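You operate a simulated robot arm through the tools that you are given. There is no shell and no other tool. Be economical: measure what you need, move in short steps, check, and stop when the job is done.

The job below is to be done with a simulated two-armed robot. You get a single attempt, and the scene is never put back.

## Task
Pick up the board marked "Model 60" from the outfeed belt with one hand, pass it to the other hand and put it on the free end of the white table.

Only the result counts: the job must be done as asked and must still hold three seconds after the hand-in. Knocking over, shifting, dropping, spilling or breaking anything else fails it.

## Robot
Two 7-joint arms with two-finger parallel grippers on one trunk, on a base that drives. Base frame: it is fixed to the floor where the robot stands at the start and does not move with it; the origin is under the middle of the robot, x ahead of it, y to its left, z up. Lengths are in mm, angles in rad, forces in N, time in s.
The left shoulder is at the start at [70, 163, 1170], the right one opposite. With the tool pointing down near the work surface each hand reaches from about 380 to 880 mm from the robot's upright axis, wherever it stands, measured 20 degrees to its own side. Places, roughly: free end of the white table [-2000, 700, 800]. Payload 3.43 kg a hand.
Tool frame (each hand has its own): the origin (TCP) lies between the finger pads and is the grasp point; the fingertips stand 34 mm ahead of it; z points along the fingers, y is the line along which they close. Largest opening 128 mm; finger width 24, thickness 12; the body of the gripper, 48 by 130 mm, starts 96 mm behind the TCP.
Orientation is that of the tool frame in the base frame, as [roll, pitch, yaw] about the fixed x, y, z axes, in that order (R = Rz(yaw) Ry(pitch) Rx(roll)). With the fingers straight down and closing along the base's y, the tool's x points along the base's -x, its y along +y and its z along -z.

## Interface
- The arms move only by the tool drive_tool. It takes "left_moves", "right_moves" or both (then of equal length, played together; a hand with none holds still); each is a list of rows, each a list of 3 entries, a list of its own where there are three numbers: the shift along the tool's x, y, z in units of 400 mm (1.0 is 400 mm), then the turn, a rotation vector about the tool's x, y, z in units of 90 degrees (1.0 is 90 degrees), then the gripper command, from -1 (fully open) to 1 (shut), values between in proportion. In form: [[[x, y, z], [rx, ry, rz], hand], ...]. A call has 1 to 10 rows; each row is the pose to reach, as a shift and turn from the pose commanded when the call began, along the tool's axes at that moment. A call with a number of a shift or a turn outside -1 to 1 is refused whole. Each row takes 0.2 s and may step no farther than 50 mm and 0.15 rad from the row before; otherwise, or with a gripper value out of range, the whole call is refused. A pose out of reach is approached as far as the arm can. The call stops where the force on the tool passes 40 N (or 10 N more than at its start, if that is more) or the arm is blocked; 0.2 s more then pass. Each finger travels about 153 mm/s and halts on what it meets, pressing with about 28 N; the grip force reading is that of the motor and also rises with nothing between the fingers. The clock runs only during rows and for 0.2 s after the last one: add rows that repeat a pose to give the fingers time. The reply holds the time, the measured pose of the TCP, the force on the tool along the base axes, the opening and the grip force, in the units named above and with some noise, with the torque about the TCP (base axes, N m) and any sound that the robot's microphone picked up.
- Cameras (640 x 400 px; columns grow to the right, rows downward): "scene" is now at [129.4, -22, 1386.9]; the picture's right is [-0.24, -0.97, 0.00], its down [-0.67, 0.17, -0.73] and it looks along [0.70, -0.18, -0.69] (base axes); focal length 294 px, centre (320, 200). "left" rides on the left gripper at [76, 11, -160] in its tool frame; the picture's right is [-0.15, 0.99, 0.00], its down [-0.88, -0.13, -0.46] and it looks along [-0.45, -0.07, 0.89] (tool axes); focal length 234 px, centre (320, 200). "right" rides on the right gripper at [76, -11, -160] in its tool frame; the picture's right is [0.15, 0.99, 0.00], its down [-0.88, 0.13, -0.46] and it looks along [-0.45, 0.07, 0.89] (tool axes); focal length 234 px, centre (320, 200).
- grab_frame(camera): a new picture of that camera. The clock stands still meanwhile.
- lift_body(by): slides the trunk up (or, below 0, down) by that many mm; the arms and the scene camera ride with it, the base frame stays. It gives what a move gives, with no picture.
- base_move(legs): drives the robot by 1 to 6 legs, each [ahead, left, turn to the left] in mm, mm and rad, along the robot's own axes; the way and the turn of a leg run together, so that a leg with both is an arc; at most 1500 mm and 3.142 rad a leg. The arms and the cameras ride along, it lands a little off, and it stops where it bumps. It gives what a move gives.
- head_to(pan, tilt): turns the head with the scene camera to pan (to the left, within 1.501 rad either way) and tilt (down, from -0.506 to 1.204), counted from straight ahead of the robot. It gives what a move gives.
- pixel_to_xyz(camera, pixels): for up to 12 pixels [column, row] of the newest picture of that camera ("zoom" is the newest enlarged one), the place [x, y, z] in the base frame of the surface seen there, good to about 2 mm. The clock stands still meanwhile.
- inspect(camera, box): a new picture of the part [left, top, right, bottom] of that camera's present view, enlarged. The clock stands still meanwhile.
- finish_job(): hands the job in; it is judged then, once.

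Work in short steps. Measure before you move; look again where a grasp or a placing could have gone wrong, and mend it. You have 80 turns and 70 pictures in all, those below and enlarged ones among them. Open the grippers and draw the arms clear of the work before you hand the job in, unless the task says otherwise; then end with one line.

The tools are called as a command line: name --argument value ..., lists and objects as JSON in quotes. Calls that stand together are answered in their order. drive_tool: Moves the arms, as the interface text tells. Its arguments: {"type":"object","properties":{"left_moves":{"type":"array"},"right_moves":{"type":"array"}},"required":[]} The other tools are called the same way: lift_body (by) slides the trunk up or down; base_move (legs) drives the base; head_to (pan, tilt) turns the head that bears the scene camera; grab_frame (camera) takes a picture; pixel_to_xyz (camera, pixels) gives the place of the surface under pixels of a picture; inspect (camera, box) takes an enlarged picture of a part of a camera's view; finish_job () hands the job in.

At the start:

```text
time_s: 0.0
left_position: [515.8, 73.8, 986.7]
left_orientation: [3.142, 0.002, -3.141]
left_force: [-0.3, -0.5, 0.1]
left_torque: [-0.03, 0.02, 0.02]
left_gripper_width: 128.1
left_finger_force: 0.0
right_position: [489.2, -349.9, 987.0]
right_orientation: [-3.141, 0.002, -3.141]
right_force: [0.3, -0.4, 0.8]
right_torque: [0.02, 0.0, -0.01]
right_gripper_width: 128.0
right_finger_force: 0.1
trunk travel left (down, up): [-650.0, 290.0]
robot x, y, heading: [-1.1, -3.1, -0.001]
head pan, tilt: [-0.246, 0.757]
```

scene: 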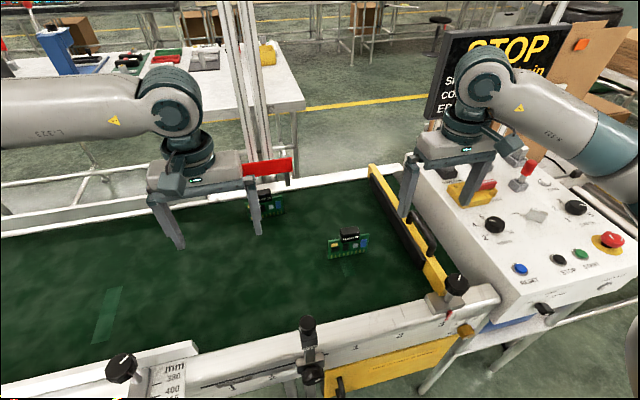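
right: 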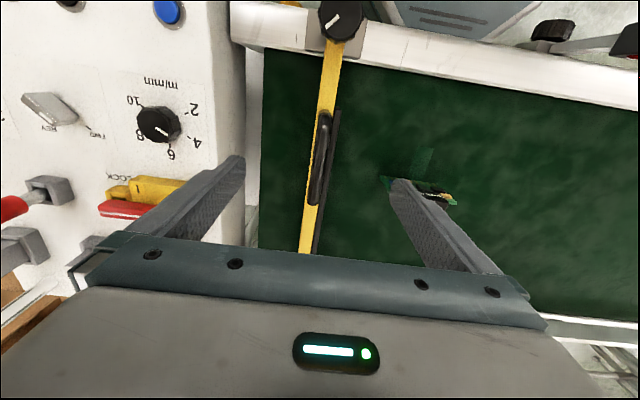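
left: 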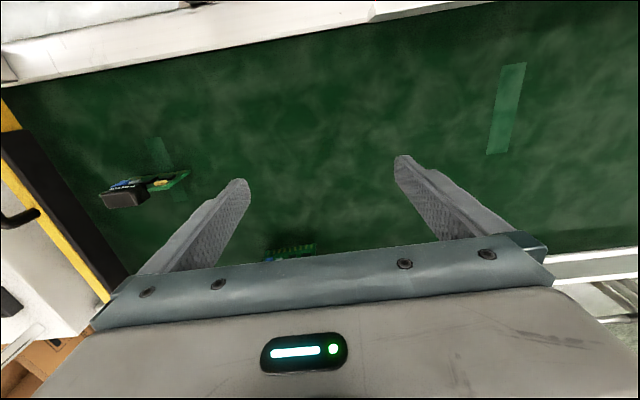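

Two boards stand on the belt, near scene pixels (348,243) and (266,203). I enlarge both to read their markings.

inspect --camera "scene" --box '[310, 215, 390, 265]'

inspect --camera "scene" --box '[230, 175, 310, 225]'

pixel_to_xyz --camera "scene" --pixels '[[348, 233], [330, 242], [366, 240], [331, 256], [363, 253], [348, 265], [281, 205], [281, 212], [260, 213], [248, 240], [250, 90], [330, 300]]'

```text
8.00 times, centred on (350, 240) of scene
```

zoom: 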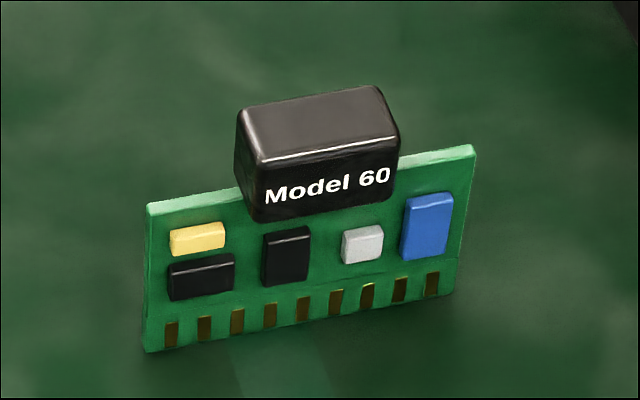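

```text
8.00 times, centred on (270, 200) of scene
```

zoom: 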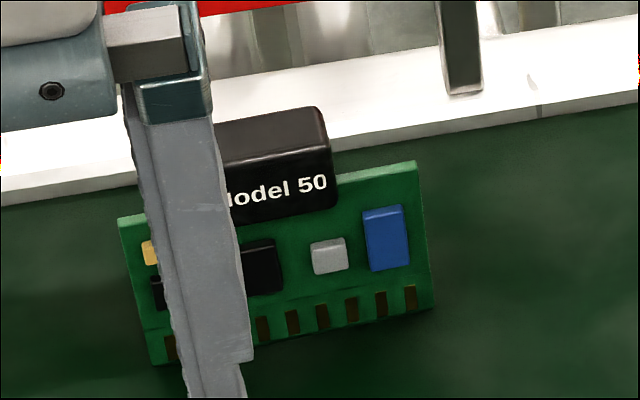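

```text
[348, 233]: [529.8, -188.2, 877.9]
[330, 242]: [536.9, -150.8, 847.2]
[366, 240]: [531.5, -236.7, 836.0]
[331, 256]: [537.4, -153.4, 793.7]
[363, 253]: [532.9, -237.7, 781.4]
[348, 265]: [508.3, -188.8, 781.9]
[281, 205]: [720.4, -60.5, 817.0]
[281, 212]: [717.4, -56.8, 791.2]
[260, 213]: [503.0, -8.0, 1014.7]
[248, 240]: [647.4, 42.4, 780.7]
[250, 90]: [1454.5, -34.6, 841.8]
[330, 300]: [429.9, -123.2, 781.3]
```

The board at (348,243) is the Model 60 one, standing upright at x≈535. I zoom in again to measure its block and board edges.

inspect --camera "scene" --box '[310, 215, 390, 265]'

pixel_to_xyz --camera "zoom" --pixels '[[250, 115], [262, 155], [375, 92], [390, 135], [270, 210], [385, 190], [320, 125], [152, 210], [468, 155], [150, 345], [452, 290], [200, 235]]'

pixel_to_xyz --camera "right" --pixels '[[384, 181], [454, 203], [444, 194], [300, 250], [322, 120], [240, 200]]'

```text
8.00 times, centred on (350, 240) of scene
```

zoom: 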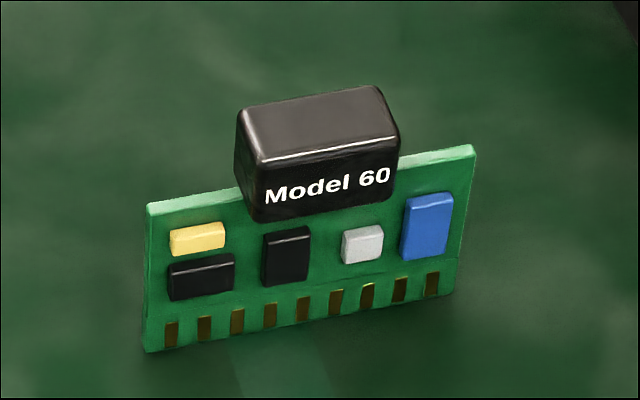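

```text
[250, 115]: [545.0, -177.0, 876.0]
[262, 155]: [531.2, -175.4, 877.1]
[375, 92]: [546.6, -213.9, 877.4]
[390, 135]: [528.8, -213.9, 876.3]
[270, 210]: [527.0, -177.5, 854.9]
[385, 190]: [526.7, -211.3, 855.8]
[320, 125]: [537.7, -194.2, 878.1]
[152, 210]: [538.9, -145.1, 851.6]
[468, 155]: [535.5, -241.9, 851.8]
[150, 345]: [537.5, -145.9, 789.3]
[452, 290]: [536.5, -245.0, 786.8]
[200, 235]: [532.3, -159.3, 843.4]
```

```text
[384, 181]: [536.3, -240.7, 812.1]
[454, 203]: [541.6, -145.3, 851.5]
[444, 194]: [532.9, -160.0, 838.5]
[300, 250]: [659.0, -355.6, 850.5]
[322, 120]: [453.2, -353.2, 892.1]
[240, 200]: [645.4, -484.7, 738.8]
```

The block spans x 526–549, y −174…−216, z 852–878, with the board below it running along y. I take the right hand over it, turning it so that the fingers close along x.

drive_tool --right_moves '[[[-0.012, 0.039, 0], [0, 0, -0.09], -1], [[-0.024, 0.077, 0], [0, 0, -0.18], -1], [[-0.036, 0.116, 0], [0, 0, -0.27], -1], [[-0.048, 0.155, 0], [0, 0, -0.36], -1], [[-0.06, 0.194, 0], [0, 0, -0.45], -1], [[-0.073, 0.232, 0], [0, 0, -0.54], -1], [[-0.085, 0.271, 0], [0, 0, -0.63], -1], [[-0.097, 0.31, 0], [0, 0, -0.72], -1], [[-0.109, 0.348, 0], [0, 0, -0.81], -1], [[-0.121, 0.387, 0], [0, 0, -0.9], -1]]'

```text
time_s: 2.2
left_position: [518.6, 79.7, 984.5]
left_orientation: [-3.135, -0.002, -3.139]
left_force: [1.4, -0.2, -0.9]
left_torque: [-0.11, 0.1, 0.01]
left_gripper_width: 128.1
left_finger_force: 0.1
right_position: [515.8, -131.2, 1053.0]
right_orientation: [-3.072, -0.026, -1.799]
right_force: [-0.2, 1.3, 6.1]
right_torque: [-0.14, 0.09, 0.0]
right_gripper_width: 128.2
right_finger_force: 0.1
right hand out of reach, approached as far as the arm can: row 8, 9, 10
trunk travel left (down, up): [-650.0, 290.0]
robot x, y, heading: [-0.1, 1.5, 0.002]
head pan, tilt: [-0.246, 0.757]
```

The wrist ran into its limit turning that way and the hand rose to z≈1053. I turn back, still clear of everything, and will go the other way.

drive_tool --right_moves '[[[0, 0, 0], [0, 0, 0.09], -1], [[0, 0, 0], [0, 0, 0.18], -1], [[0, 0, 0], [0, 0, 0.27], -1], [[0, 0, 0], [0, 0, 0.36], -1], [[0, 0, 0], [0, 0, 0.45], -1], [[0, 0, 0], [0, 0, 0.54], -1], [[0, 0, 0], [0, 0, 0.63], -1], [[0, 0, 0], [0, 0, 0.72], -1], [[0, 0, 0], [0, 0, 0.81], -1], [[0, 0, 0], [0, 0, 0.9], -1]]'

```text
time_s: 4.4
left_position: [516.9, 74.3, 985.7]
left_orientation: [3.141, 0.0, -3.14]
left_force: [-0.6, 1.1, -0.7]
left_torque: [0.0, -0.03, 0.02]
left_gripper_width: 128.0
left_finger_force: 0.1
right_position: [513.7, -135.9, 1053.7]
right_orientation: [-3.108, 0.067, 3.071]
right_force: [0.2, 0.3, -0.7]
right_torque: [-0.02, 0.0, 0.0]
right_gripper_width: 128.2
right_finger_force: 0.1
trunk travel left (down, up): [-650.0, 290.0]
robot x, y, heading: [0.9, -4.2, -0.001]
head pan, tilt: [-0.246, 0.757]
```

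The other direction now: I turn +90° about the tool's z while moving back over the board at z≈1000.

drive_tool --right_moves '[[[-0.007, -0.015, 0.014], [0, 0, 0.09], -1], [[-0.014, -0.03, 0.027], [0, 0, 0.18], -1], [[-0.021, -0.045, 0.041], [0, 0, 0.27], -1], [[-0.028, -0.06, 0.054], [0, 0, 0.36], -1], [[-0.035, -0.075, 0.068], [0, 0, 0.45], -1], [[-0.042, -0.09, 0.08], [0, 0, 0.54], -1], [[-0.049, -0.105, 0.095], [0, 0, 0.63], -1], [[-0.056, -0.12, 0.108], [0, 0, 0.72], -1], [[-0.063, -0.135, 0.122], [0, 0, 0.81], -1], [[-0.068, -0.147, 0.135], [0, 0, 0.9], -1]]'

```text
time_s: 6.6
left_position: [516.1, 73.5, 986.2]
left_orientation: [3.141, -0.001, -3.14]
left_force: [0.0, 0.5, 0.9]
left_torque: [0.0, 0.03, -0.01]
left_gripper_width: 128.0
left_finger_force: 0.1
right_position: [540.9, -199.9, 1001.0]
right_orientation: [3.079, 0.042, 1.656]
right_force: [0.9, 0.2, -0.5]
right_torque: [0.0, 0.0, -0.01]
right_gripper_width: 128.0
right_finger_force: 0.0
trunk travel left (down, up): [-650.0, 290.0]
robot x, y, heading: [-1.5, 0.5, -0.002]
head pan, tilt: [-0.246, 0.757]
```

The hand is now over the board with a tilt of about 0.06 rad. I level it, trim the yaw and lower it to z≈941, then take a look.

drive_tool --right_moves '[[[0.01, -0.009, 0.07], [0.02, 0.014, 0.032], -1], [[0.019, -0.017, 0.149], [0.04, 0.027, 0.064], -1], [[0.019, -0.017, 0.149], [0.04, 0.027, 0.064], -1]]'

grab_frame --camera "scene"

grab_frame --camera "right"

```text
time_s: 7.4
left_position: [517.0, 74.3, 985.8]
left_orientation: [3.14, 0.0, -3.139]
left_force: [-0.3, -0.5, 0.0]
left_torque: [0.03, 0.0, 0.02]
left_gripper_width: 127.7
left_finger_force: 0.1
right_position: [539.4, -196.2, 943.9]
right_orientation: [3.138, -0.003, 1.557]
right_force: [0.5, 0.6, -0.3]
right_torque: [-0.04, 0.04, 0.01]
right_gripper_width: 128.1
right_finger_force: 0.0
trunk travel left (down, up): [-650.0, 290.0]
robot x, y, heading: [0.2, 0.6, 0.004]
head pan, tilt: [-0.246, 0.757]
```

```text
63 pictures are left
```

scene: 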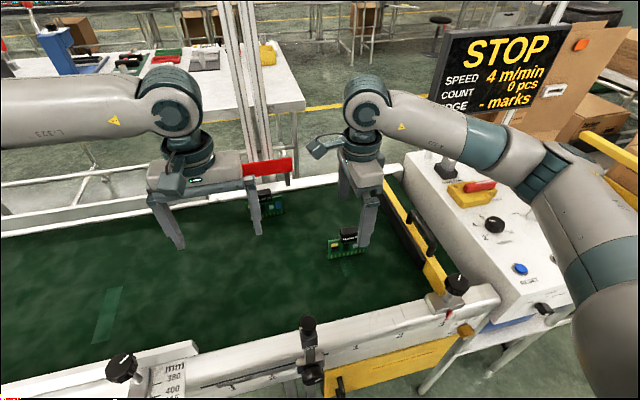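

```text
62 pictures are left
```

right: 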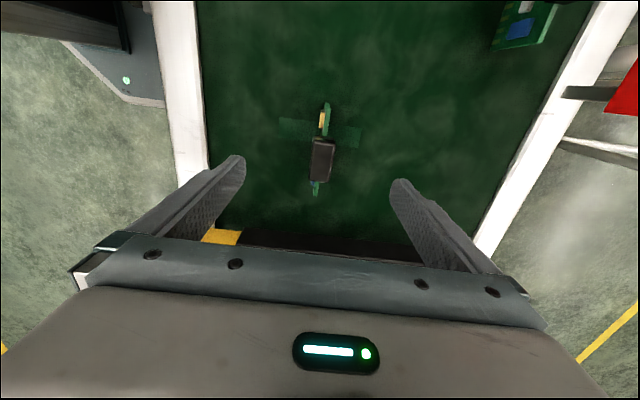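

The block at (322,155) lies between the open fingers. I check its place from this camera before going down.

pixel_to_xyz --camera "right" --pixels '[[322, 160], [311, 160], [334, 160], [322, 142], [322, 178], [327, 105]]'

drive_tool --right_moves '[[[0, -0.004, 0.09], [0, 0, 0], -1], [[0, -0.004, 0.175], [0, 0, 0], -1], [[0, -0.004, 0.175], [0, 0, 0], -1]]'

```text
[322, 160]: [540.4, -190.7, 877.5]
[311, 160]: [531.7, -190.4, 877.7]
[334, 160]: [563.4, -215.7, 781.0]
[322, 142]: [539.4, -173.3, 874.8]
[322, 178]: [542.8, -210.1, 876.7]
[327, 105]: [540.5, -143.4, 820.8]
```

```text
time_s: 8.2
left_position: [516.4, 74.1, 986.4]
left_orientation: [-3.142, 0.0, -3.14]
left_force: [0.0, -0.1, 0.1]
left_torque: [-0.01, 0.03, -0.04]
left_gripper_width: 127.6
left_finger_force: 0.1
right_position: [535.5, -194.0, 875.2]
right_orientation: [3.141, -0.001, 1.557]
right_force: [-0.2, -0.2, 0.3]
right_torque: [0.0, 0.01, 0.0]
right_gripper_width: 128.0
right_finger_force: 0.1
trunk travel left (down, up): [-650.0, 290.0]
robot x, y, heading: [-1.3, -2.2, -0.002]
head pan, tilt: [-0.246, 0.757]
```

The right hand is at z≈875, centred within about 2 mm. I close the fingers on the block.

drive_tool --right_moves '[[[0, 0, 0], [0, 0, 0], 0.3], [[0, 0, 0], [0, 0, 0], 0.55], [[0, 0, 0], [0, 0, 0], 1], [[0, 0, 0], [0, 0, 0], 1], [[0, 0, 0], [0, 0, 0], 1]]'

grab_frame --camera "scene"

```text
time_s: 9.4
left_position: [516.7, 73.2, 986.3]
left_orientation: [-3.141, 0.0, -3.138]
left_force: [0.3, 0.0, 0.4]
left_torque: [-0.01, -0.01, 0.01]
left_gripper_width: 127.7
left_finger_force: 0.1
right_position: [535.3, -194.3, 874.8]
right_orientation: [-3.141, -0.002, 1.557]
right_force: [0.7, 0.2, -0.6]
right_torque: [0.0, 0.02, 0.0]
right_gripper_width: 23.3
right_finger_force: 28.1
trunk travel left (down, up): [-650.0, 290.0]
robot x, y, heading: [0.1, 1.2, -0.003]
head pan, tilt: [-0.246, 0.757]
```

```text
61 pictures are left
```

scene: 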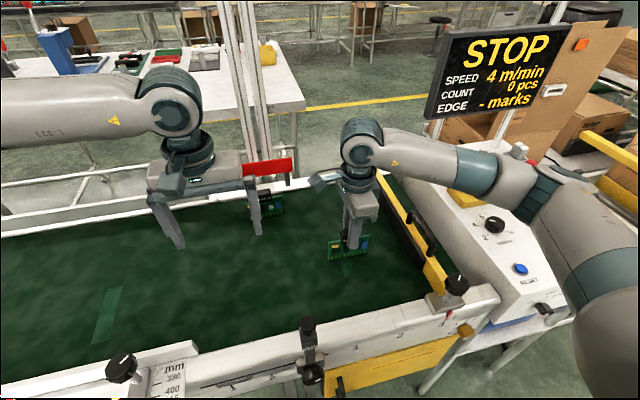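

The grip reads 23 mm at 28 N. I lift straight up by 150 mm while the left hand moves left and up, out of the way for its turn.

drive_tool --right_moves '[[[0, 0, -0.06], [0, 0, 0], 1], [[0, 0, -0.14], [0, 0, 0], 1], [[0, 0, -0.22], [0, 0, 0], 1], [[0, 0, -0.3], [0, 0, 0], 1], [[0, 0, -0.375], [0, 0, 0], 1]]' --left_moves '[[[0, 0.08, -0.02], [0, 0, 0], -1], [[0, 0.17, -0.05], [0, 0, 0], -1], [[0, 0.26, -0.08], [0, 0, 0], -1], [[0, 0.35, -0.1], [0, 0, 0], -1], [[0, 0.44, -0.1], [0, 0, 0], -1]]'

grab_frame --camera "scene"

```text
time_s: 10.6
left_position: [516.2, 252.7, 1024.7]
left_orientation: [-3.139, -0.001, 3.141]
left_force: [-0.5, 0.8, 0.5]
left_torque: [-0.01, -0.07, -0.02]
left_gripper_width: 128.2
left_finger_force: 0.0
right_position: [535.0, -193.1, 1022.4]
right_orientation: [3.14, 0.0, 1.558]
right_force: [-0.3, 0.9, -0.2]
right_torque: [-0.02, 0.01, 0.01]
right_gripper_width: 22.9
right_finger_force: 28.4
trunk travel left (down, up): [-650.0, 290.0]
robot x, y, heading: [-1.7, -5.4, 0.001]
head pan, tilt: [-0.246, 0.757]
```

```text
60 pictures are left
```

scene: 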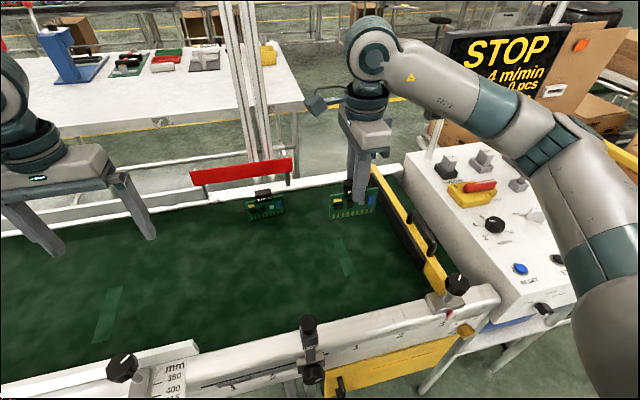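

The board hangs securely in the right hand. I turn the left hand −90° about its z and bring the right one to y≈−110.

drive_tool --left_moves '[[[0, 0, 0], [0, 0, -0.09], -1], [[0, 0, 0], [0, 0, -0.18], -1], [[0, 0, 0], [0, 0, -0.27], -1], [[0, 0, 0], [0, 0, -0.36], -1], [[0, 0, 0], [0, 0, -0.45], -1], [[0, 0, 0], [0, 0, -0.54], -1], [[0, 0, 0], [0, 0, -0.63], -1], [[0, 0, 0], [0, 0, -0.72], -1], [[0, 0, 0], [0, 0, -0.81], -1], [[0, 0, 0], [0, 0, -0.9], -1]]' --right_moves '[[[0.02, 0, 0], [0, 0, 0], 1], [[0.04, 0, 0], [0, 0, 0], 1], [[0.06, 0, 0], [0, 0, 0], 1], [[0.08, 0, 0], [0, 0, 0], 1], [[0.1, 0, 0], [0, 0, 0], 1], [[0.12, 0, 0], [0, 0, 0], 1], [[0.14, 0, 0], [0, 0, 0], 1], [[0.16, 0, 0], [0, 0, 0], 1], [[0.18, 0, 0], [0, 0, 0], 1], [[0.2, 0, 0], [0, 0, 0], 1]]'

```text
time_s: 12.8
left_position: [516.7, 250.5, 1025.5]
left_orientation: [3.141, 0.0, -1.725]
left_force: [-0.9, 0.8, 1.1]
left_torque: [-0.06, 0.0, -0.01]
left_gripper_width: 128.1
left_finger_force: 0.1
right_position: [537.9, -113.8, 1021.9]
right_orientation: [3.14, -0.001, 1.559]
right_force: [0.4, -0.9, -1.7]
right_torque: [-0.04, -0.04, -0.01]
right_gripper_width: 23.1
right_finger_force: 28.2
trunk travel left (down, up): [-650.0, 290.0]
robot x, y, heading: [2.5, 0.5, -0.002]
head pan, tilt: [-0.246, 0.757]
```

The left hand turned freely. I finish its yaw, then tilt it about its y by 65° so that the fingers point to the right and slightly down.

drive_tool --left_moves '[[[0, 0, 0], [0, 0, -0.091], -1]]'

drive_tool --left_moves '[[[0, 0, 0], [0, 0.09, 0], -1], [[0, 0, 0], [0, 0.18, 0], -1], [[0, 0, 0], [0, 0.27, 0], -1], [[0, 0, 0], [0, 0.36, 0], -1], [[0, 0, 0], [0, 0.45, 0], -1], [[0, 0, 0], [0, 0.54, 0], -1], [[0, 0, 0], [0, 0.63, 0], -1], [[0, 0, 0], [0, 0.72, 0], -1]]'

grab_frame --camera "scene"

grab_frame --camera "left"

```text
time_s: 13.2
left_position: [516.5, 249.8, 1026.4]
left_orientation: [-3.142, 0.0, -1.585]
left_force: [-0.3, 0.4, 0.2]
left_torque: [0.0, -0.04, 0.0]
left_gripper_width: 127.9
left_finger_force: 0.1
right_position: [536.8, -113.4, 1021.1]
right_orientation: [3.14, -0.001, 1.555]
right_force: [-0.2, 0.1, 0.0]
right_torque: [-0.04, 0.04, -0.03]
right_gripper_width: 22.9
right_finger_force: 28.2
trunk travel left (down, up): [-650.0, 290.0]
robot x, y, heading: [-0.4, -2.2, 0.001]
head pan, tilt: [-0.246, 0.757]
```

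```text
time_s: 15.0
left_position: [516.9, 251.6, 1026.3]
left_orientation: [-3.138, -1.133, -1.588]
left_force: [-0.9, -0.7, -1.1]
left_torque: [0.02, 0.03, 0.02]
left_gripper_width: 128.1
left_finger_force: 0.0
right_position: [538.0, -113.9, 1021.7]
right_orientation: [3.139, -0.002, 1.557]
right_force: [-0.2, 1.6, -0.8]
right_torque: [0.0, -0.02, -0.01]
right_gripper_width: 23.1
right_finger_force: 28.6
trunk travel left (down, up): [-650.0, 290.0]
robot x, y, heading: [-0.7, -2.5, 0.002]
head pan, tilt: [-0.246, 0.757]
```

```text
59 pictures are left
```

scene: 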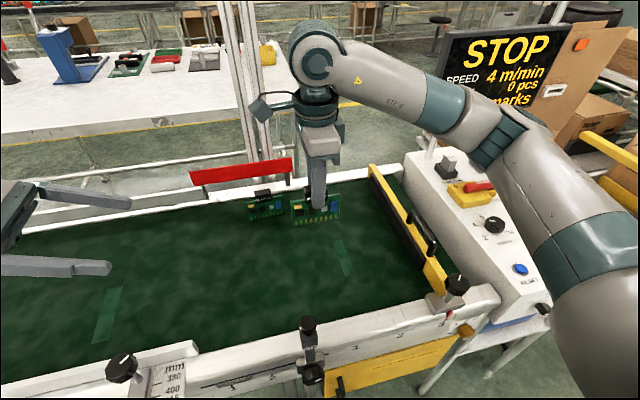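

```text
58 pictures are left
```

left: 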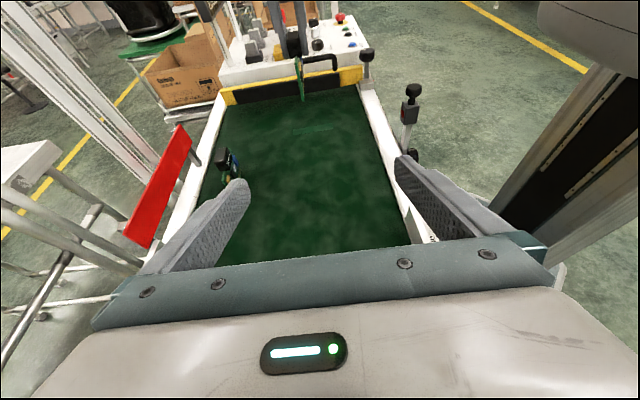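

The left hand took the pose. I zoom in on the held board around (318,205) to measure its left end.

inspect --camera "scene" --box '[280, 185, 360, 235]'

pixel_to_xyz --camera "scene" --pixels '[[292, 202], [293, 212], [295, 222], [338, 198], [339, 217], [310, 215], [320, 220]]'

```text
8.00 times, centred on (320, 210) of scene
```

zoom: 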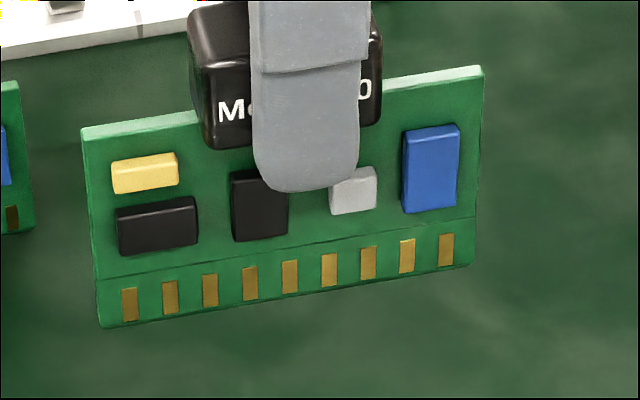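

```text
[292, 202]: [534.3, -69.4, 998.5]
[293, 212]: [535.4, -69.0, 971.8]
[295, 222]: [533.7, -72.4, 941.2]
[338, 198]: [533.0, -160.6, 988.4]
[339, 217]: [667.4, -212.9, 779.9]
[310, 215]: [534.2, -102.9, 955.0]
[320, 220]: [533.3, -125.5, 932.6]
```

The board end is at y≈−66 with z 932–1000, x≈535. I take the left hand in line with it, stopping about 125 mm short.

drive_tool --left_moves '[[[0.043, -0.011, 0.1], [0, 0, 0], -1], [[0.086, -0.023, 0.2], [0, 0, 0], -1], [[0.129, -0.034, 0.3], [0, 0, 0], -1], [[0.172, -0.046, 0.4], [0, 0, 0], -1], [[0.216, -0.057, 0.5], [0, 0, 0], -1], [[0.216, -0.057, 0.5], [0, 0, 0], -1]]'

grab_frame --camera "scene"

grab_frame --camera "left"

```text
time_s: 16.4
left_position: [535.4, 33.0, 1017.6]
left_orientation: [-3.14, -1.132, -1.585]
left_force: [0.4, -0.6, -0.1]
left_torque: [-0.02, -0.01, 0.01]
left_gripper_width: 128.0
left_finger_force: 0.1
right_position: [536.7, -113.8, 1022.1]
right_orientation: [3.139, 0.001, 1.56]
right_force: [0.3, 0.3, -0.8]
right_torque: [-0.01, 0.0, 0.02]
right_gripper_width: 23.2
right_finger_force: 28.2
trunk travel left (down, up): [-650.0, 290.0]
robot x, y, heading: [0.1, -3.8, 0.0]
head pan, tilt: [-0.246, 0.757]
```

```text
56 pictures are left
```

scene: 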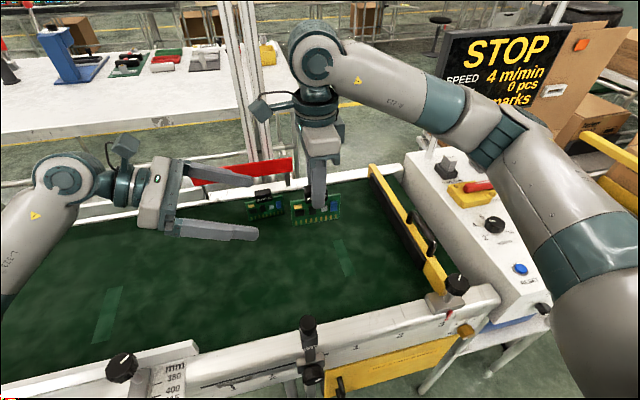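

```text
55 pictures are left
```

left: 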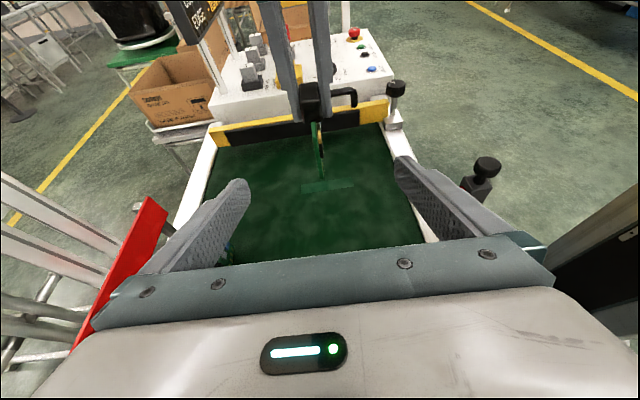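

Board end at left-picture (320,150) is centred between the left fingers. I advance 125 mm along the tool axis.

drive_tool --left_moves '[[[0, 0, 0.08], [0, 0, 0], -1], [[0, 0, 0.16], [0, 0, 0], -1], [[0, 0, 0.24], [0, 0, 0], -1], [[0, 0, 0.313], [0, 0, 0], -1], [[0, 0, 0.313], [0, 0, 0], -1]]'

inspect --camera "scene" --box '[230, 165, 358, 245]'

grab_frame --camera "left"

```text
time_s: 17.6
left_position: [535.0, -78.8, 966.0]
left_orientation: [3.14, -1.132, -1.583]
left_force: [0.1, 0.8, 0.7]
left_torque: [-0.01, 0.0, 0.01]
left_gripper_width: 127.9
left_finger_force: 0.2
right_position: [538.0, -113.6, 1022.9]
right_orientation: [3.14, -0.002, 1.56]
right_force: [-0.2, -0.2, -0.8]
right_torque: [-0.01, -0.01, 0.01]
right_gripper_width: 23.2
right_finger_force: 27.9
trunk travel left (down, up): [-650.0, 290.0]
robot x, y, heading: [-3.8, -0.3, 0.002]
head pan, tilt: [-0.246, 0.757]
```

```text
5.00 times, centred on (294, 205) of scene
```

zoom: 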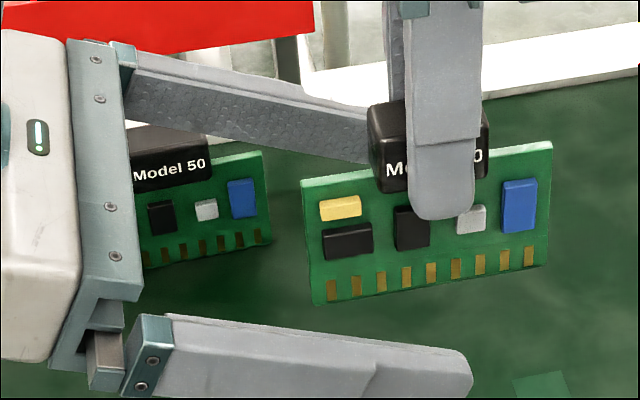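

```text
53 pictures are left
```

left: 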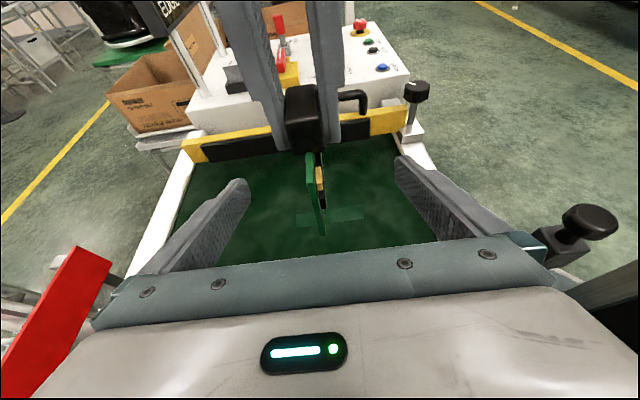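

The board lies between the left fingers, clear of the right ones. I close the left hand on the board's end.

drive_tool --left_moves '[[[0, 0, 0], [0, 0, 0], 0], [[0, 0, 0], [0, 0, 0], 0.5], [[0, 0, 0], [0, 0, 0], 0.75], [[0, 0, 0], [0, 0, 0], 1], [[0, 0, 0], [0, 0, 0], 1], [[0, 0, 0], [0, 0, 0], 1]]'

inspect --camera "scene" --box '[230, 165, 358, 245]'

```text
time_s: 19.0
left_position: [537.0, -78.8, 964.2]
left_orientation: [3.14, -1.13, -1.581]
left_force: [21.1, -4.8, -2.9]
left_torque: [0.19, 0.25, 0.35]
left_gripper_width: 4.4
left_finger_force: 28.1
right_position: [535.3, -114.6, 1021.8]
right_orientation: [-3.141, -0.001, 1.56]
right_force: [-20.6, 4.0, 3.0]
right_torque: [0.2, 0.92, 0.34]
right_gripper_width: 23.2
right_finger_force: 27.9
trunk travel left (down, up): [-650.0, 290.0]
robot x, y, heading: [-1.3, -0.1, -0.002]
head pan, tilt: [-0.246, 0.757]
```

```text
5.00 times, centred on (294, 205) of scene
```

zoom: 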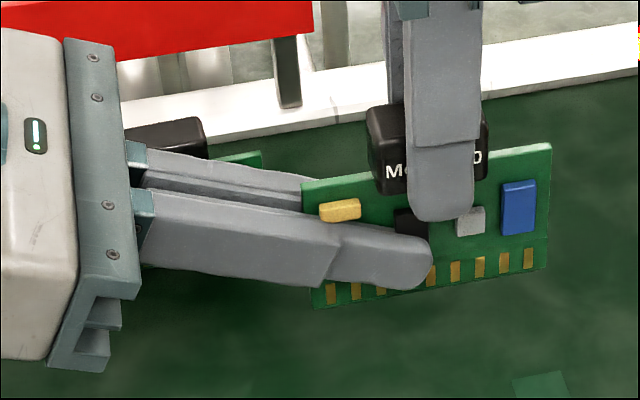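

The left grip is on the board (4.4 mm), but the hands press against each other with about 21 N along x. I ease the left hand 2.4 mm toward +x first.

drive_tool --left_moves '[[[0, -0.003, 0], [0, 0, 0], 1], [[0, -0.006, 0], [0, 0, 0], 1], [[0, -0.006, 0], [0, 0, 0], 1]]'

```text
time_s: 19.8
left_position: [537.2, -79.9, 964.9]
left_orientation: [-3.141, -1.129, -1.585]
left_force: [17.9, 1.8, 0.5]
left_torque: [-0.2, 0.22, 0.37]
left_gripper_width: 4.6
left_finger_force: 28.1
right_position: [537.5, -114.7, 1022.7]
right_orientation: [3.141, 0.002, 1.557]
right_force: [-18.1, -3.0, -0.2]
right_torque: [0.06, 0.76, 0.24]
right_gripper_width: 23.0
right_finger_force: 28.5
trunk travel left (down, up): [-650.0, 290.0]
robot x, y, heading: [-2.7, 0.5, 0.002]
head pan, tilt: [-0.246, 0.757]
```

It fell to 18 N only. I ease by another 6 mm in small steps.

drive_tool --left_moves '[[[0, -0.004, 0], [0, 0, 0], 1], [[0, -0.008, 0], [0, 0, 0], 1], [[0, -0.012, 0], [0, 0, 0], 1], [[0, -0.015, 0], [0, 0, 0], 1], [[0, -0.015, 0], [0, 0, 0], 1]]'

```text
time_s: 21.0
left_position: [541.6, -81.7, 964.8]
left_orientation: [3.138, -1.131, -1.584]
left_force: [-27.3, 20.5, 6.0]
left_torque: [-0.73, -0.52, -0.38]
left_gripper_width: 4.4
left_finger_force: 27.8
right_position: [539.3, -116.5, 1021.6]
right_orientation: [3.137, -0.001, 1.552]
right_force: [26.8, -20.0, -5.7]
right_torque: [-0.6, -1.02, -0.52]
right_gripper_width: 23.3
right_finger_force: 27.9
trunk travel left (down, up): [-650.0, 290.0]
robot x, y, heading: [-0.1, 0.6, -0.002]
head pan, tilt: [-0.246, 0.757]
```

That overshot to −27 N, so zero lies about 3.5 mm back. I return by that much.

drive_tool --left_moves '[[[0, 0.004, 0], [0, 0, 0], 1], [[0, 0.008, 0], [0, 0, 0], 1], [[0, 0.008, 0], [0, 0, 0], 1]]'

```text
time_s: 21.8
left_position: [538.9, -80.5, 965.8]
left_orientation: [-3.141, -1.132, -1.584]
left_force: [-18.5, 15.7, 2.3]
left_torque: [-0.19, -0.36, -0.34]
left_gripper_width: 4.6
left_finger_force: 28.6
right_position: [537.5, -115.2, 1022.3]
right_orientation: [3.138, -0.001, 1.557]
right_force: [19.9, -13.9, -3.0]
right_torque: [-0.74, -0.71, -0.35]
right_gripper_width: 23.3
right_finger_force: 27.5
trunk travel left (down, up): [-650.0, 290.0]
robot x, y, heading: [0.3, -0.5, 0.001]
head pan, tilt: [-0.246, 0.757]
```

Part of it remains; I go back a bit more and relieve the push along y too.

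drive_tool --left_moves '[[[0, 0.003, -0.003], [0, 0, 0], 1], [[0, 0.004, -0.004], [0, 0, 0], 1], [[0, 0.004, -0.004], [0, 0, 0], 1], [[0, 0.004, -0.004], [0, 0, 0], 1]]'

```text
time_s: 22.8
left_position: [538.8, -79.8, 965.2]
left_orientation: [3.14, -1.132, -1.581]
left_force: [-0.6, -6.1, -6.8]
left_torque: [0.32, -0.1, 0.0]
left_gripper_width: 4.6
left_finger_force: 27.8
right_position: [538.5, -112.8, 1022.5]
right_orientation: [3.139, -0.006, 1.559]
right_force: [1.2, 7.0, 7.0]
right_torque: [0.27, 0.04, 0.0]
right_gripper_width: 23.2
right_finger_force: 28.3
trunk travel left (down, up): [-650.0, 290.0]
robot x, y, heading: [-1.4, -0.7, 0.003]
head pan, tilt: [-0.246, 0.757]
```

The forces are now small. I open the right hand, then draw it straight up.

drive_tool --right_moves '[[[0, 0, 0], [0, 0, 0], 0.5], [[0, 0, 0], [0, 0, 0], 0], [[0, 0, 0], [0, 0, 0], -0.3], [[0, 0, -0.05], [0, 0, 0], -0.3], [[0, 0, -0.12], [0, 0, 0], -0.3], [[0, 0, -0.2], [0, 0, 0], -0.3]]'

grab_frame --camera "scene"

```text
time_s: 24.2
left_position: [536.8, -78.2, 966.3]
left_orientation: [-3.139, -1.13, -1.585]
left_force: [0.6, 0.5, -0.5]
left_torque: [0.01, -0.01, 0.0]
left_gripper_width: 4.6
left_finger_force: 27.9
right_position: [533.4, -112.3, 1102.3]
right_orientation: [3.139, -0.001, 1.557]
right_force: [-0.1, 0.7, 0.0]
right_torque: [-0.01, -0.01, 0.0]
right_gripper_width: 83.1
right_finger_force: 0.0
trunk travel left (down, up): [-650.0, 290.0]
robot x, y, heading: [-1.6, 1.9, 0.002]
head pan, tilt: [-0.246, 0.757]
```

```text
51 pictures are left
```

scene: 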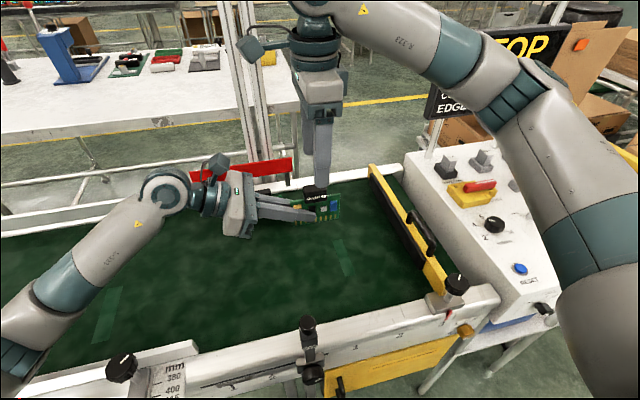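

The left hand now holds the board alone. I draw the right hand aside to the right, then raise the left by 120 mm.

drive_tool --right_moves '[[[0, 0, -0.1], [0, 0, 0], -0.3], [[0, 0, -0.18], [0, 0, 0], -0.3], [[-0.1, 0, -0.18], [0, 0, 0], -0.3], [[-0.2, 0, -0.18], [0, 0, 0], -0.3], [[-0.3, 0, -0.18], [0, 0, 0], -0.3], [[-0.4, 0, -0.18], [0, 0, 0], -0.3], [[-0.5, 0, -0.18], [0, 0, 0], -0.3]]'

drive_tool --left_moves '[[[0.09, 0, -0.042], [0, 0, 0], 1], [[0.18, 0, -0.084], [0, 0, 0], 1], [[0.27, 0, -0.127], [0, 0, 0], 1], [[0.27, 0, -0.127], [0, 0, 0], 1]]'

head_to --pan 1.45 --tilt 0.45

grab_frame --camera "scene"

```text
time_s: 25.8
left_position: [536.5, -79.7, 965.5]
left_orientation: [-3.139, -1.129, -1.584]
left_force: [-0.1, 0.3, -0.6]
left_torque: [0.04, -0.04, 0.01]
left_gripper_width: 4.6
left_finger_force: 28.3
right_position: [532.9, -320.8, 1172.4]
right_orientation: [3.14, -0.002, 1.56]
right_force: [-0.2, 0.2, 0.3]
right_torque: [0.03, -0.02, -0.02]
right_gripper_width: 83.2
right_finger_force: 0.1
trunk travel left (down, up): [-650.0, 290.0]
robot x, y, heading: [-3.5, 1.3, -0.002]
head pan, tilt: [-0.246, 0.757]
```

```text
time_s: 26.8
left_position: [536.4, -78.1, 1085.8]
left_orientation: [3.142, -1.13, -1.584]
left_force: [0.6, 1.0, -0.3]
left_torque: [0.01, -0.01, -0.03]
left_gripper_width: 4.7
left_finger_force: 28.0
right_position: [533.6, -318.8, 1172.1]
right_orientation: [3.138, -0.002, 1.557]
right_force: [0.1, 0.3, -0.2]
right_torque: [-0.01, 0.02, -0.02]
right_gripper_width: 83.3
right_finger_force: 0.0
trunk travel left (down, up): [-650.0, 290.0]
robot x, y, heading: [2.9, 1.1, -0.003]
head pan, tilt: [-0.246, 0.757]
```

```text
time_s: 28.5
left_position: [536.8, -78.6, 1085.6]
left_orientation: [3.141, -1.133, -1.583]
left_force: [-0.2, -0.2, -0.7]
left_torque: [0.0, 0.01, -0.01]
left_gripper_width: 4.6
left_finger_force: 27.4
right_position: [533.5, -319.4, 1172.3]
right_orientation: [3.14, -0.002, 1.558]
right_force: [0.0, -0.4, 0.1]
right_torque: [0.02, 0.03, 0.0]
right_gripper_width: 83.1
right_finger_force: 0.1
trunk travel left (down, up): [-650.0, 290.0]
robot x, y, heading: [2.9, 3.6, -0.003]
head pan, tilt: [1.45, 0.45]
```

```text
50 pictures are left
```

scene: 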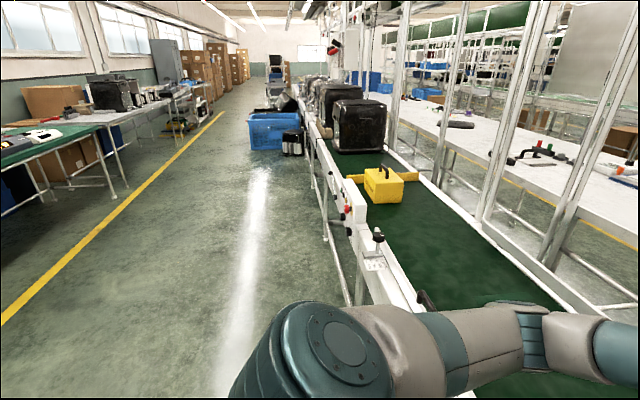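

I look at the table edge at left and check the other side behind the robot too.

pixel_to_xyz --camera "scene" --pixels '[[100, 118], [40, 150], [8, 165], [200, 83], [115, 200], [355, 300], [150, 115], [105, 115], [20, 300]]'

head_to --pan -1.45 --tilt 0.45

grab_frame --camera "scene"

```text
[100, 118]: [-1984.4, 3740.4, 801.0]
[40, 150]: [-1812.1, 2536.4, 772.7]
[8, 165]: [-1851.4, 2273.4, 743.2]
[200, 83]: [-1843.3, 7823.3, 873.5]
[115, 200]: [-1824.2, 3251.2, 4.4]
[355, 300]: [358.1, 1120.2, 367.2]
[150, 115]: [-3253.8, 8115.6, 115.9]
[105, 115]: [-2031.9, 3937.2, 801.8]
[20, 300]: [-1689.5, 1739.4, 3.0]
```

```text
time_s: 31.1
left_position: [535.9, -79.3, 1086.5]
left_orientation: [3.14, -1.13, -1.585]
left_force: [-1.6, 0.3, -1.2]
left_torque: [0.03, 0.01, 0.02]
left_gripper_width: 4.6
left_finger_force: 27.8
right_position: [534.1, -319.5, 1171.3]
right_orientation: [3.139, -0.001, 1.557]
right_force: [-0.5, 0.0, 0.1]
right_torque: [-0.01, -0.02, 0.03]
right_gripper_width: 83.3
right_finger_force: 0.0
trunk travel left (down, up): [-650.0, 290.0]
robot x, y, heading: [-3.7, -0.6, -0.003]
head pan, tilt: [-1.45, 0.45]
```

```text
49 pictures are left
```

scene: 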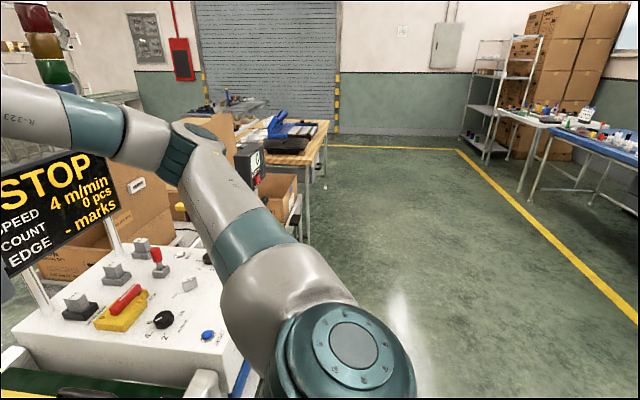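

The floor behind is clear up to the tables at x≈−1800. I back off 750 mm, turn round and look at the table.

base_move --legs '[[-750, 0, 0], [0, 0, 1.571], [0, 0, 1.571]]'

head_to --pan -0.1 --tilt 0.45

grab_frame --camera "scene"

```text
time_s: 42.8
left_position: [-1278.2, 103.0, 1085.9]
left_orientation: [-3.141, -1.129, 1.534]
left_force: [0.8, 0.1, -1.4]
left_torque: [-0.02, 0.01, 0.0]
left_gripper_width: 4.5
left_finger_force: 28.2
right_position: [-1269.2, 343.0, 1173.7]
right_orientation: [3.139, 0.0, -1.606]
right_force: [0.0, 0.5, 0.3]
right_torque: [0.0, -0.01, 0.0]
right_gripper_width: 83.0
right_finger_force: 0.0
trunk travel left (down, up): [-650.0, 290.0]
robot x, y, heading: [-737.8, 15.3, 3.117]
head pan, tilt: [-1.45, 0.45]
```

```text
time_s: 44.2
left_position: [-1276.7, 102.6, 1085.9]
left_orientation: [3.141, -1.13, 1.534]
left_force: [-0.1, -0.4, -1.0]
left_torque: [-0.02, -0.01, 0.0]
left_gripper_width: 4.6
left_finger_force: 28.8
right_position: [-1267.8, 342.4, 1172.5]
right_orientation: [3.14, -0.001, -1.608]
right_force: [-0.1, 0.3, 0.0]
right_torque: [0.02, 0.0, -0.04]
right_gripper_width: 83.5
right_finger_force: 0.1
trunk travel left (down, up): [-650.0, 290.0]
robot x, y, heading: [-744.8, 9.0, 3.117]
head pan, tilt: [-0.099, 0.45]
```

```text
48 pictures are left
```

scene: 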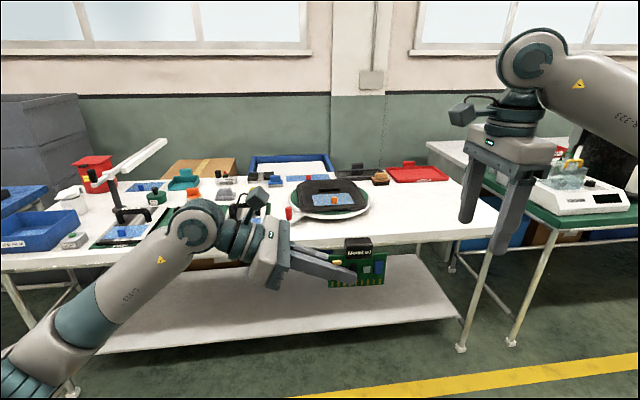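

The free area is at the right end of the white table, around (430,215). I measure it and the objects near it.

pixel_to_xyz --camera "scene" --pixels '[[440, 205], [400, 225], [455, 238], [390, 240], [460, 185], [320, 215], [368, 205], [288, 212], [420, 180], [500, 200], [528, 215], [300, 245]]'

inspect --camera "scene" --box '[240, 140, 560, 340]'

```text
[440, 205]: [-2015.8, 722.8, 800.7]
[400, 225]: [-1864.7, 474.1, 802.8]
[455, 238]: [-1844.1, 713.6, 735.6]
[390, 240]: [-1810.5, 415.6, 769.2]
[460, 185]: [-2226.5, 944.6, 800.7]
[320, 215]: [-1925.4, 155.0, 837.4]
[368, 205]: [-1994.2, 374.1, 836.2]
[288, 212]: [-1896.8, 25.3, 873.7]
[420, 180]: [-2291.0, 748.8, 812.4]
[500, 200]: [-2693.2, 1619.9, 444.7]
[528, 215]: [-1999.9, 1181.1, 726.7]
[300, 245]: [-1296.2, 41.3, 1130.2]
```

```text
2.00 times, centred on (400, 240) of scene
```

zoom: 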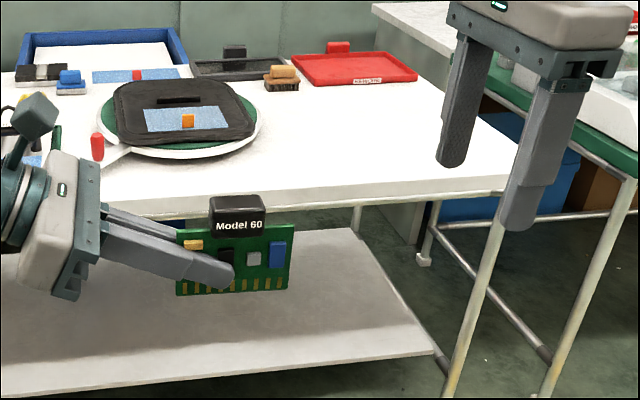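

Table top is z≈801 with its front edge at x≈−1830; the round tray ends at y≈390. I drive to about (−1400, 575), strafing first and then going forward.

base_move --legs '[[0, -550, 0.022], [660, 0, 0]]'

head_to --pan 0.0 --tilt 0.8

grab_frame --camera "scene"

```text
time_s: 50.7
left_position: [-1938.2, 626.6, 1085.2]
left_orientation: [3.141, -1.132, 1.579]
left_force: [0.1, -0.1, -1.1]
left_torque: [-0.03, 0.0, 0.01]
left_gripper_width: 4.5
left_finger_force: 28.5
right_position: [-1941.5, 866.8, 1172.6]
right_orientation: [3.138, -0.003, -1.563]
right_force: [-0.3, 0.2, 0.0]
right_torque: [-0.02, 0.02, -0.02]
right_gripper_width: 82.9
right_finger_force: 0.1
trunk travel left (down, up): [-650.0, 290.0]
robot x, y, heading: [-1402.4, 561.0, -3.116]
head pan, tilt: [-0.099, 0.45]
```

```text
time_s: 51.6
left_position: [-1938.4, 627.4, 1085.9]
left_orientation: [-3.142, -1.131, 1.579]
left_force: [0.1, 0.3, -0.4]
left_torque: [-0.02, 0.03, -0.01]
left_gripper_width: 4.6
left_finger_force: 27.9
right_position: [-1940.9, 867.4, 1172.2]
right_orientation: [3.138, -0.001, -1.561]
right_force: [1.1, -0.2, 0.2]
right_torque: [0.03, -0.02, 0.01]
right_gripper_width: 83.4
right_finger_force: 0.0
trunk travel left (down, up): [-650.0, 290.0]
robot x, y, heading: [-1397.8, 561.9, -3.12]
head pan, tilt: [0.0, 0.799]
```

```text
46 pictures are left
```

scene: 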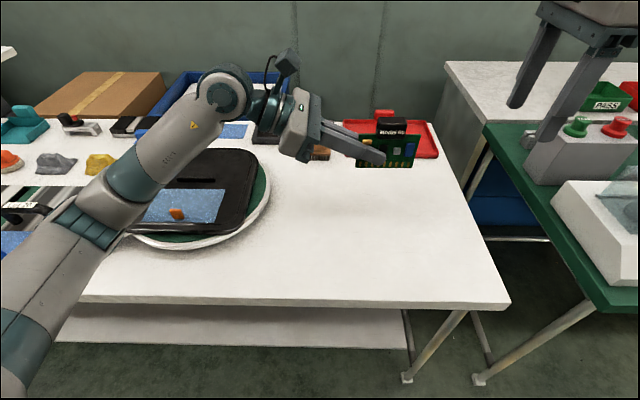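

pixel_to_xyz --camera "scene" --pixels '[[356, 165], [356, 140], [413, 167], [414, 140], [370, 250], [270, 200], [505, 298], [110, 230], [160, 160], [218, 95], [320, 160], [390, 130]]'

inspect --camera "scene" --box '[320, 110, 448, 190]'

```text
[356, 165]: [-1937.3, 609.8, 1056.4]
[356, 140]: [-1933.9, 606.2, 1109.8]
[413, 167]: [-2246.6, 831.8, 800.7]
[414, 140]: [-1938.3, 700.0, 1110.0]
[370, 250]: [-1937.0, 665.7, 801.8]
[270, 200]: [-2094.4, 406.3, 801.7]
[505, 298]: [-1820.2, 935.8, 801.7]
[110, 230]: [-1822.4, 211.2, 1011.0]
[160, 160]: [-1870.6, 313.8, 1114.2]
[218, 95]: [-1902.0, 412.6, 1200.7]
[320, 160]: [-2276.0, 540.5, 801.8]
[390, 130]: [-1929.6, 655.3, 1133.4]
```

```text
5.00 times, centred on (384, 150) of scene
```

zoom: 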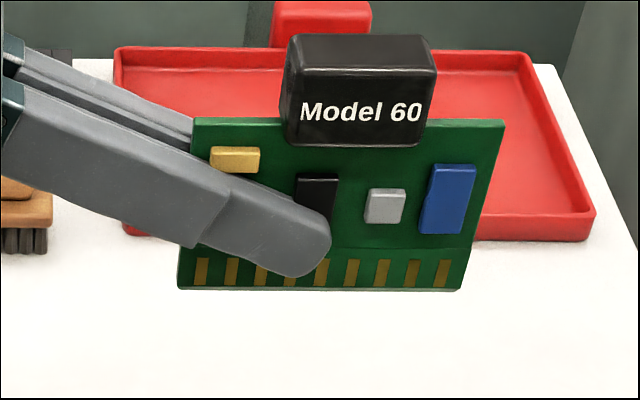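

The board is intact in the grip. The left forearm now runs low (z≈1011 at y 211), so lowering as is could take it into the tray; I raise the trunk 220 mm so the elbow stays high.

lift_body --by 220

drive_tool --left_moves '[[[-0.09, 0, 0.042], [0, 0, 0], 1], [[-0.18, 0, 0.084], [0, 0, 0], 1], [[-0.27, 0, 0.127], [0, 0, 0], 1], [[-0.36, 0, 0.17], [0, 0, 0], 1], [[-0.45, 0, 0.212], [0, 0, 0], 1], [[-0.45, 0, 0.212], [0, 0, 0], 1]]'

grab_frame --camera "scene"

```text
time_s: 53.9
left_position: [-1940.1, 628.2, 1305.7]
left_orientation: [-3.141, -1.13, 1.58]
left_force: [0.3, -0.6, -0.8]
left_torque: [-0.01, 0.02, -0.01]
left_gripper_width: 4.3
left_finger_force: 28.7
right_position: [-1942.1, 867.9, 1392.8]
right_orientation: [3.139, -0.002, -1.56]
right_force: [0.8, 0.2, 0.0]
right_torque: [0.05, 0.0, -0.01]
right_gripper_width: 83.2
right_finger_force: 0.0
trunk travel left (down, up): [-870.0, 70.0]
robot x, y, heading: [-1402.5, 560.0, -3.12]
head pan, tilt: [0.0, 0.799]
```

```text
time_s: 55.3
left_position: [-1939.1, 628.5, 1107.0]
left_orientation: [-3.141, -1.131, 1.58]
left_force: [0.4, 0.3, -0.1]
left_torque: [-0.03, -0.01, 0.0]
left_gripper_width: 4.6
left_finger_force: 27.8
right_position: [-1941.1, 868.3, 1392.2]
right_orientation: [3.14, -0.001, -1.562]
right_force: [0.8, 0.5, 0.2]
right_torque: [0.0, 0.01, -0.02]
right_gripper_width: 83.4
right_finger_force: 0.0
trunk travel left (down, up): [-870.0, 70.0]
robot x, y, heading: [-1400.3, 561.8, -3.118]
head pan, tilt: [0.0, 0.799]
```

```text
44 pictures are left
```

scene: 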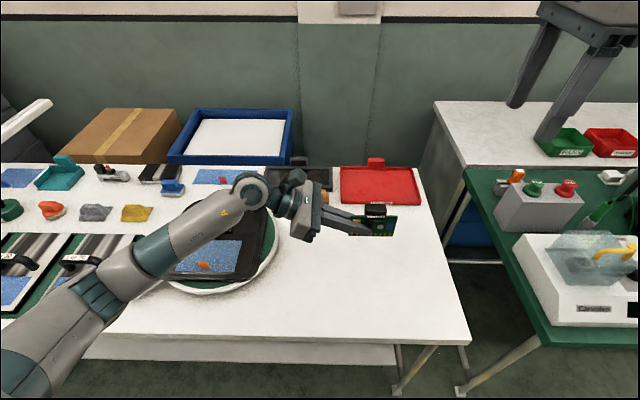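

The view is higher now. I measure the forearm height at several points before lowering further.

pixel_to_xyz --camera "scene" --pixels '[[250, 190], [190, 235], [150, 260], [110, 285], [60, 325], [25, 370]]'

```text
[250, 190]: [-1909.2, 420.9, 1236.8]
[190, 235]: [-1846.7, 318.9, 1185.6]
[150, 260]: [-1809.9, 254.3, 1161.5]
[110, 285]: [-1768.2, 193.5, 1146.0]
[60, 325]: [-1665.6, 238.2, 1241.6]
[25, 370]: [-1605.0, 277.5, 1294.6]
```

The forearm has become flatter and the elbow sits at z≈1146. I lower another 180 mm and check again.

drive_tool --left_moves '[[[-0.1, 0, 0.047], [0, 0, 0], 1], [[-0.2, 0, 0.094], [0, 0, 0], 1], [[-0.3, 0, 0.141], [0, 0, 0], 1], [[-0.41, 0, 0.192], [0, 0, 0], 1], [[-0.41, 0, 0.192], [0, 0, 0], 1]]'

grab_frame --camera "scene"

pixel_to_xyz --camera "scene" --pixels '[[250, 215], [215, 240], [180, 255], [140, 280], [100, 300]]'

```text
time_s: 56.5
left_position: [-1936.9, 629.4, 928.7]
left_orientation: [-3.141, -1.131, 1.58]
left_force: [0.0, 0.9, -1.8]
left_torque: [-0.02, -0.02, 0.0]
left_gripper_width: 4.6
left_finger_force: 28.2
right_position: [-1941.2, 867.2, 1392.3]
right_orientation: [3.139, -0.002, -1.562]
right_force: [0.4, 0.7, -0.7]
right_torque: [-0.02, 0.0, 0.02]
right_gripper_width: 83.2
right_finger_force: 0.1
trunk travel left (down, up): [-870.0, 70.0]
robot x, y, heading: [-1398.5, 558.4, -3.121]
head pan, tilt: [0.0, 0.799]
```

```text
43 pictures are left
```

scene: 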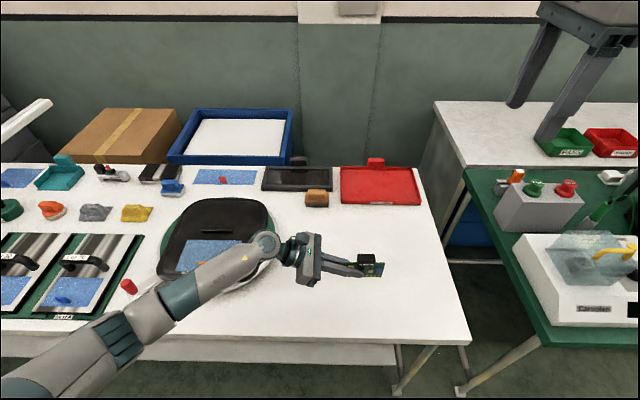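

```text
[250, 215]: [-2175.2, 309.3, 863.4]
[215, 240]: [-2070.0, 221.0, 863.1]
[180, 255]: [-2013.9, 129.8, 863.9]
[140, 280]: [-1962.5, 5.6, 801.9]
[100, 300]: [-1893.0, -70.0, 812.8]
```

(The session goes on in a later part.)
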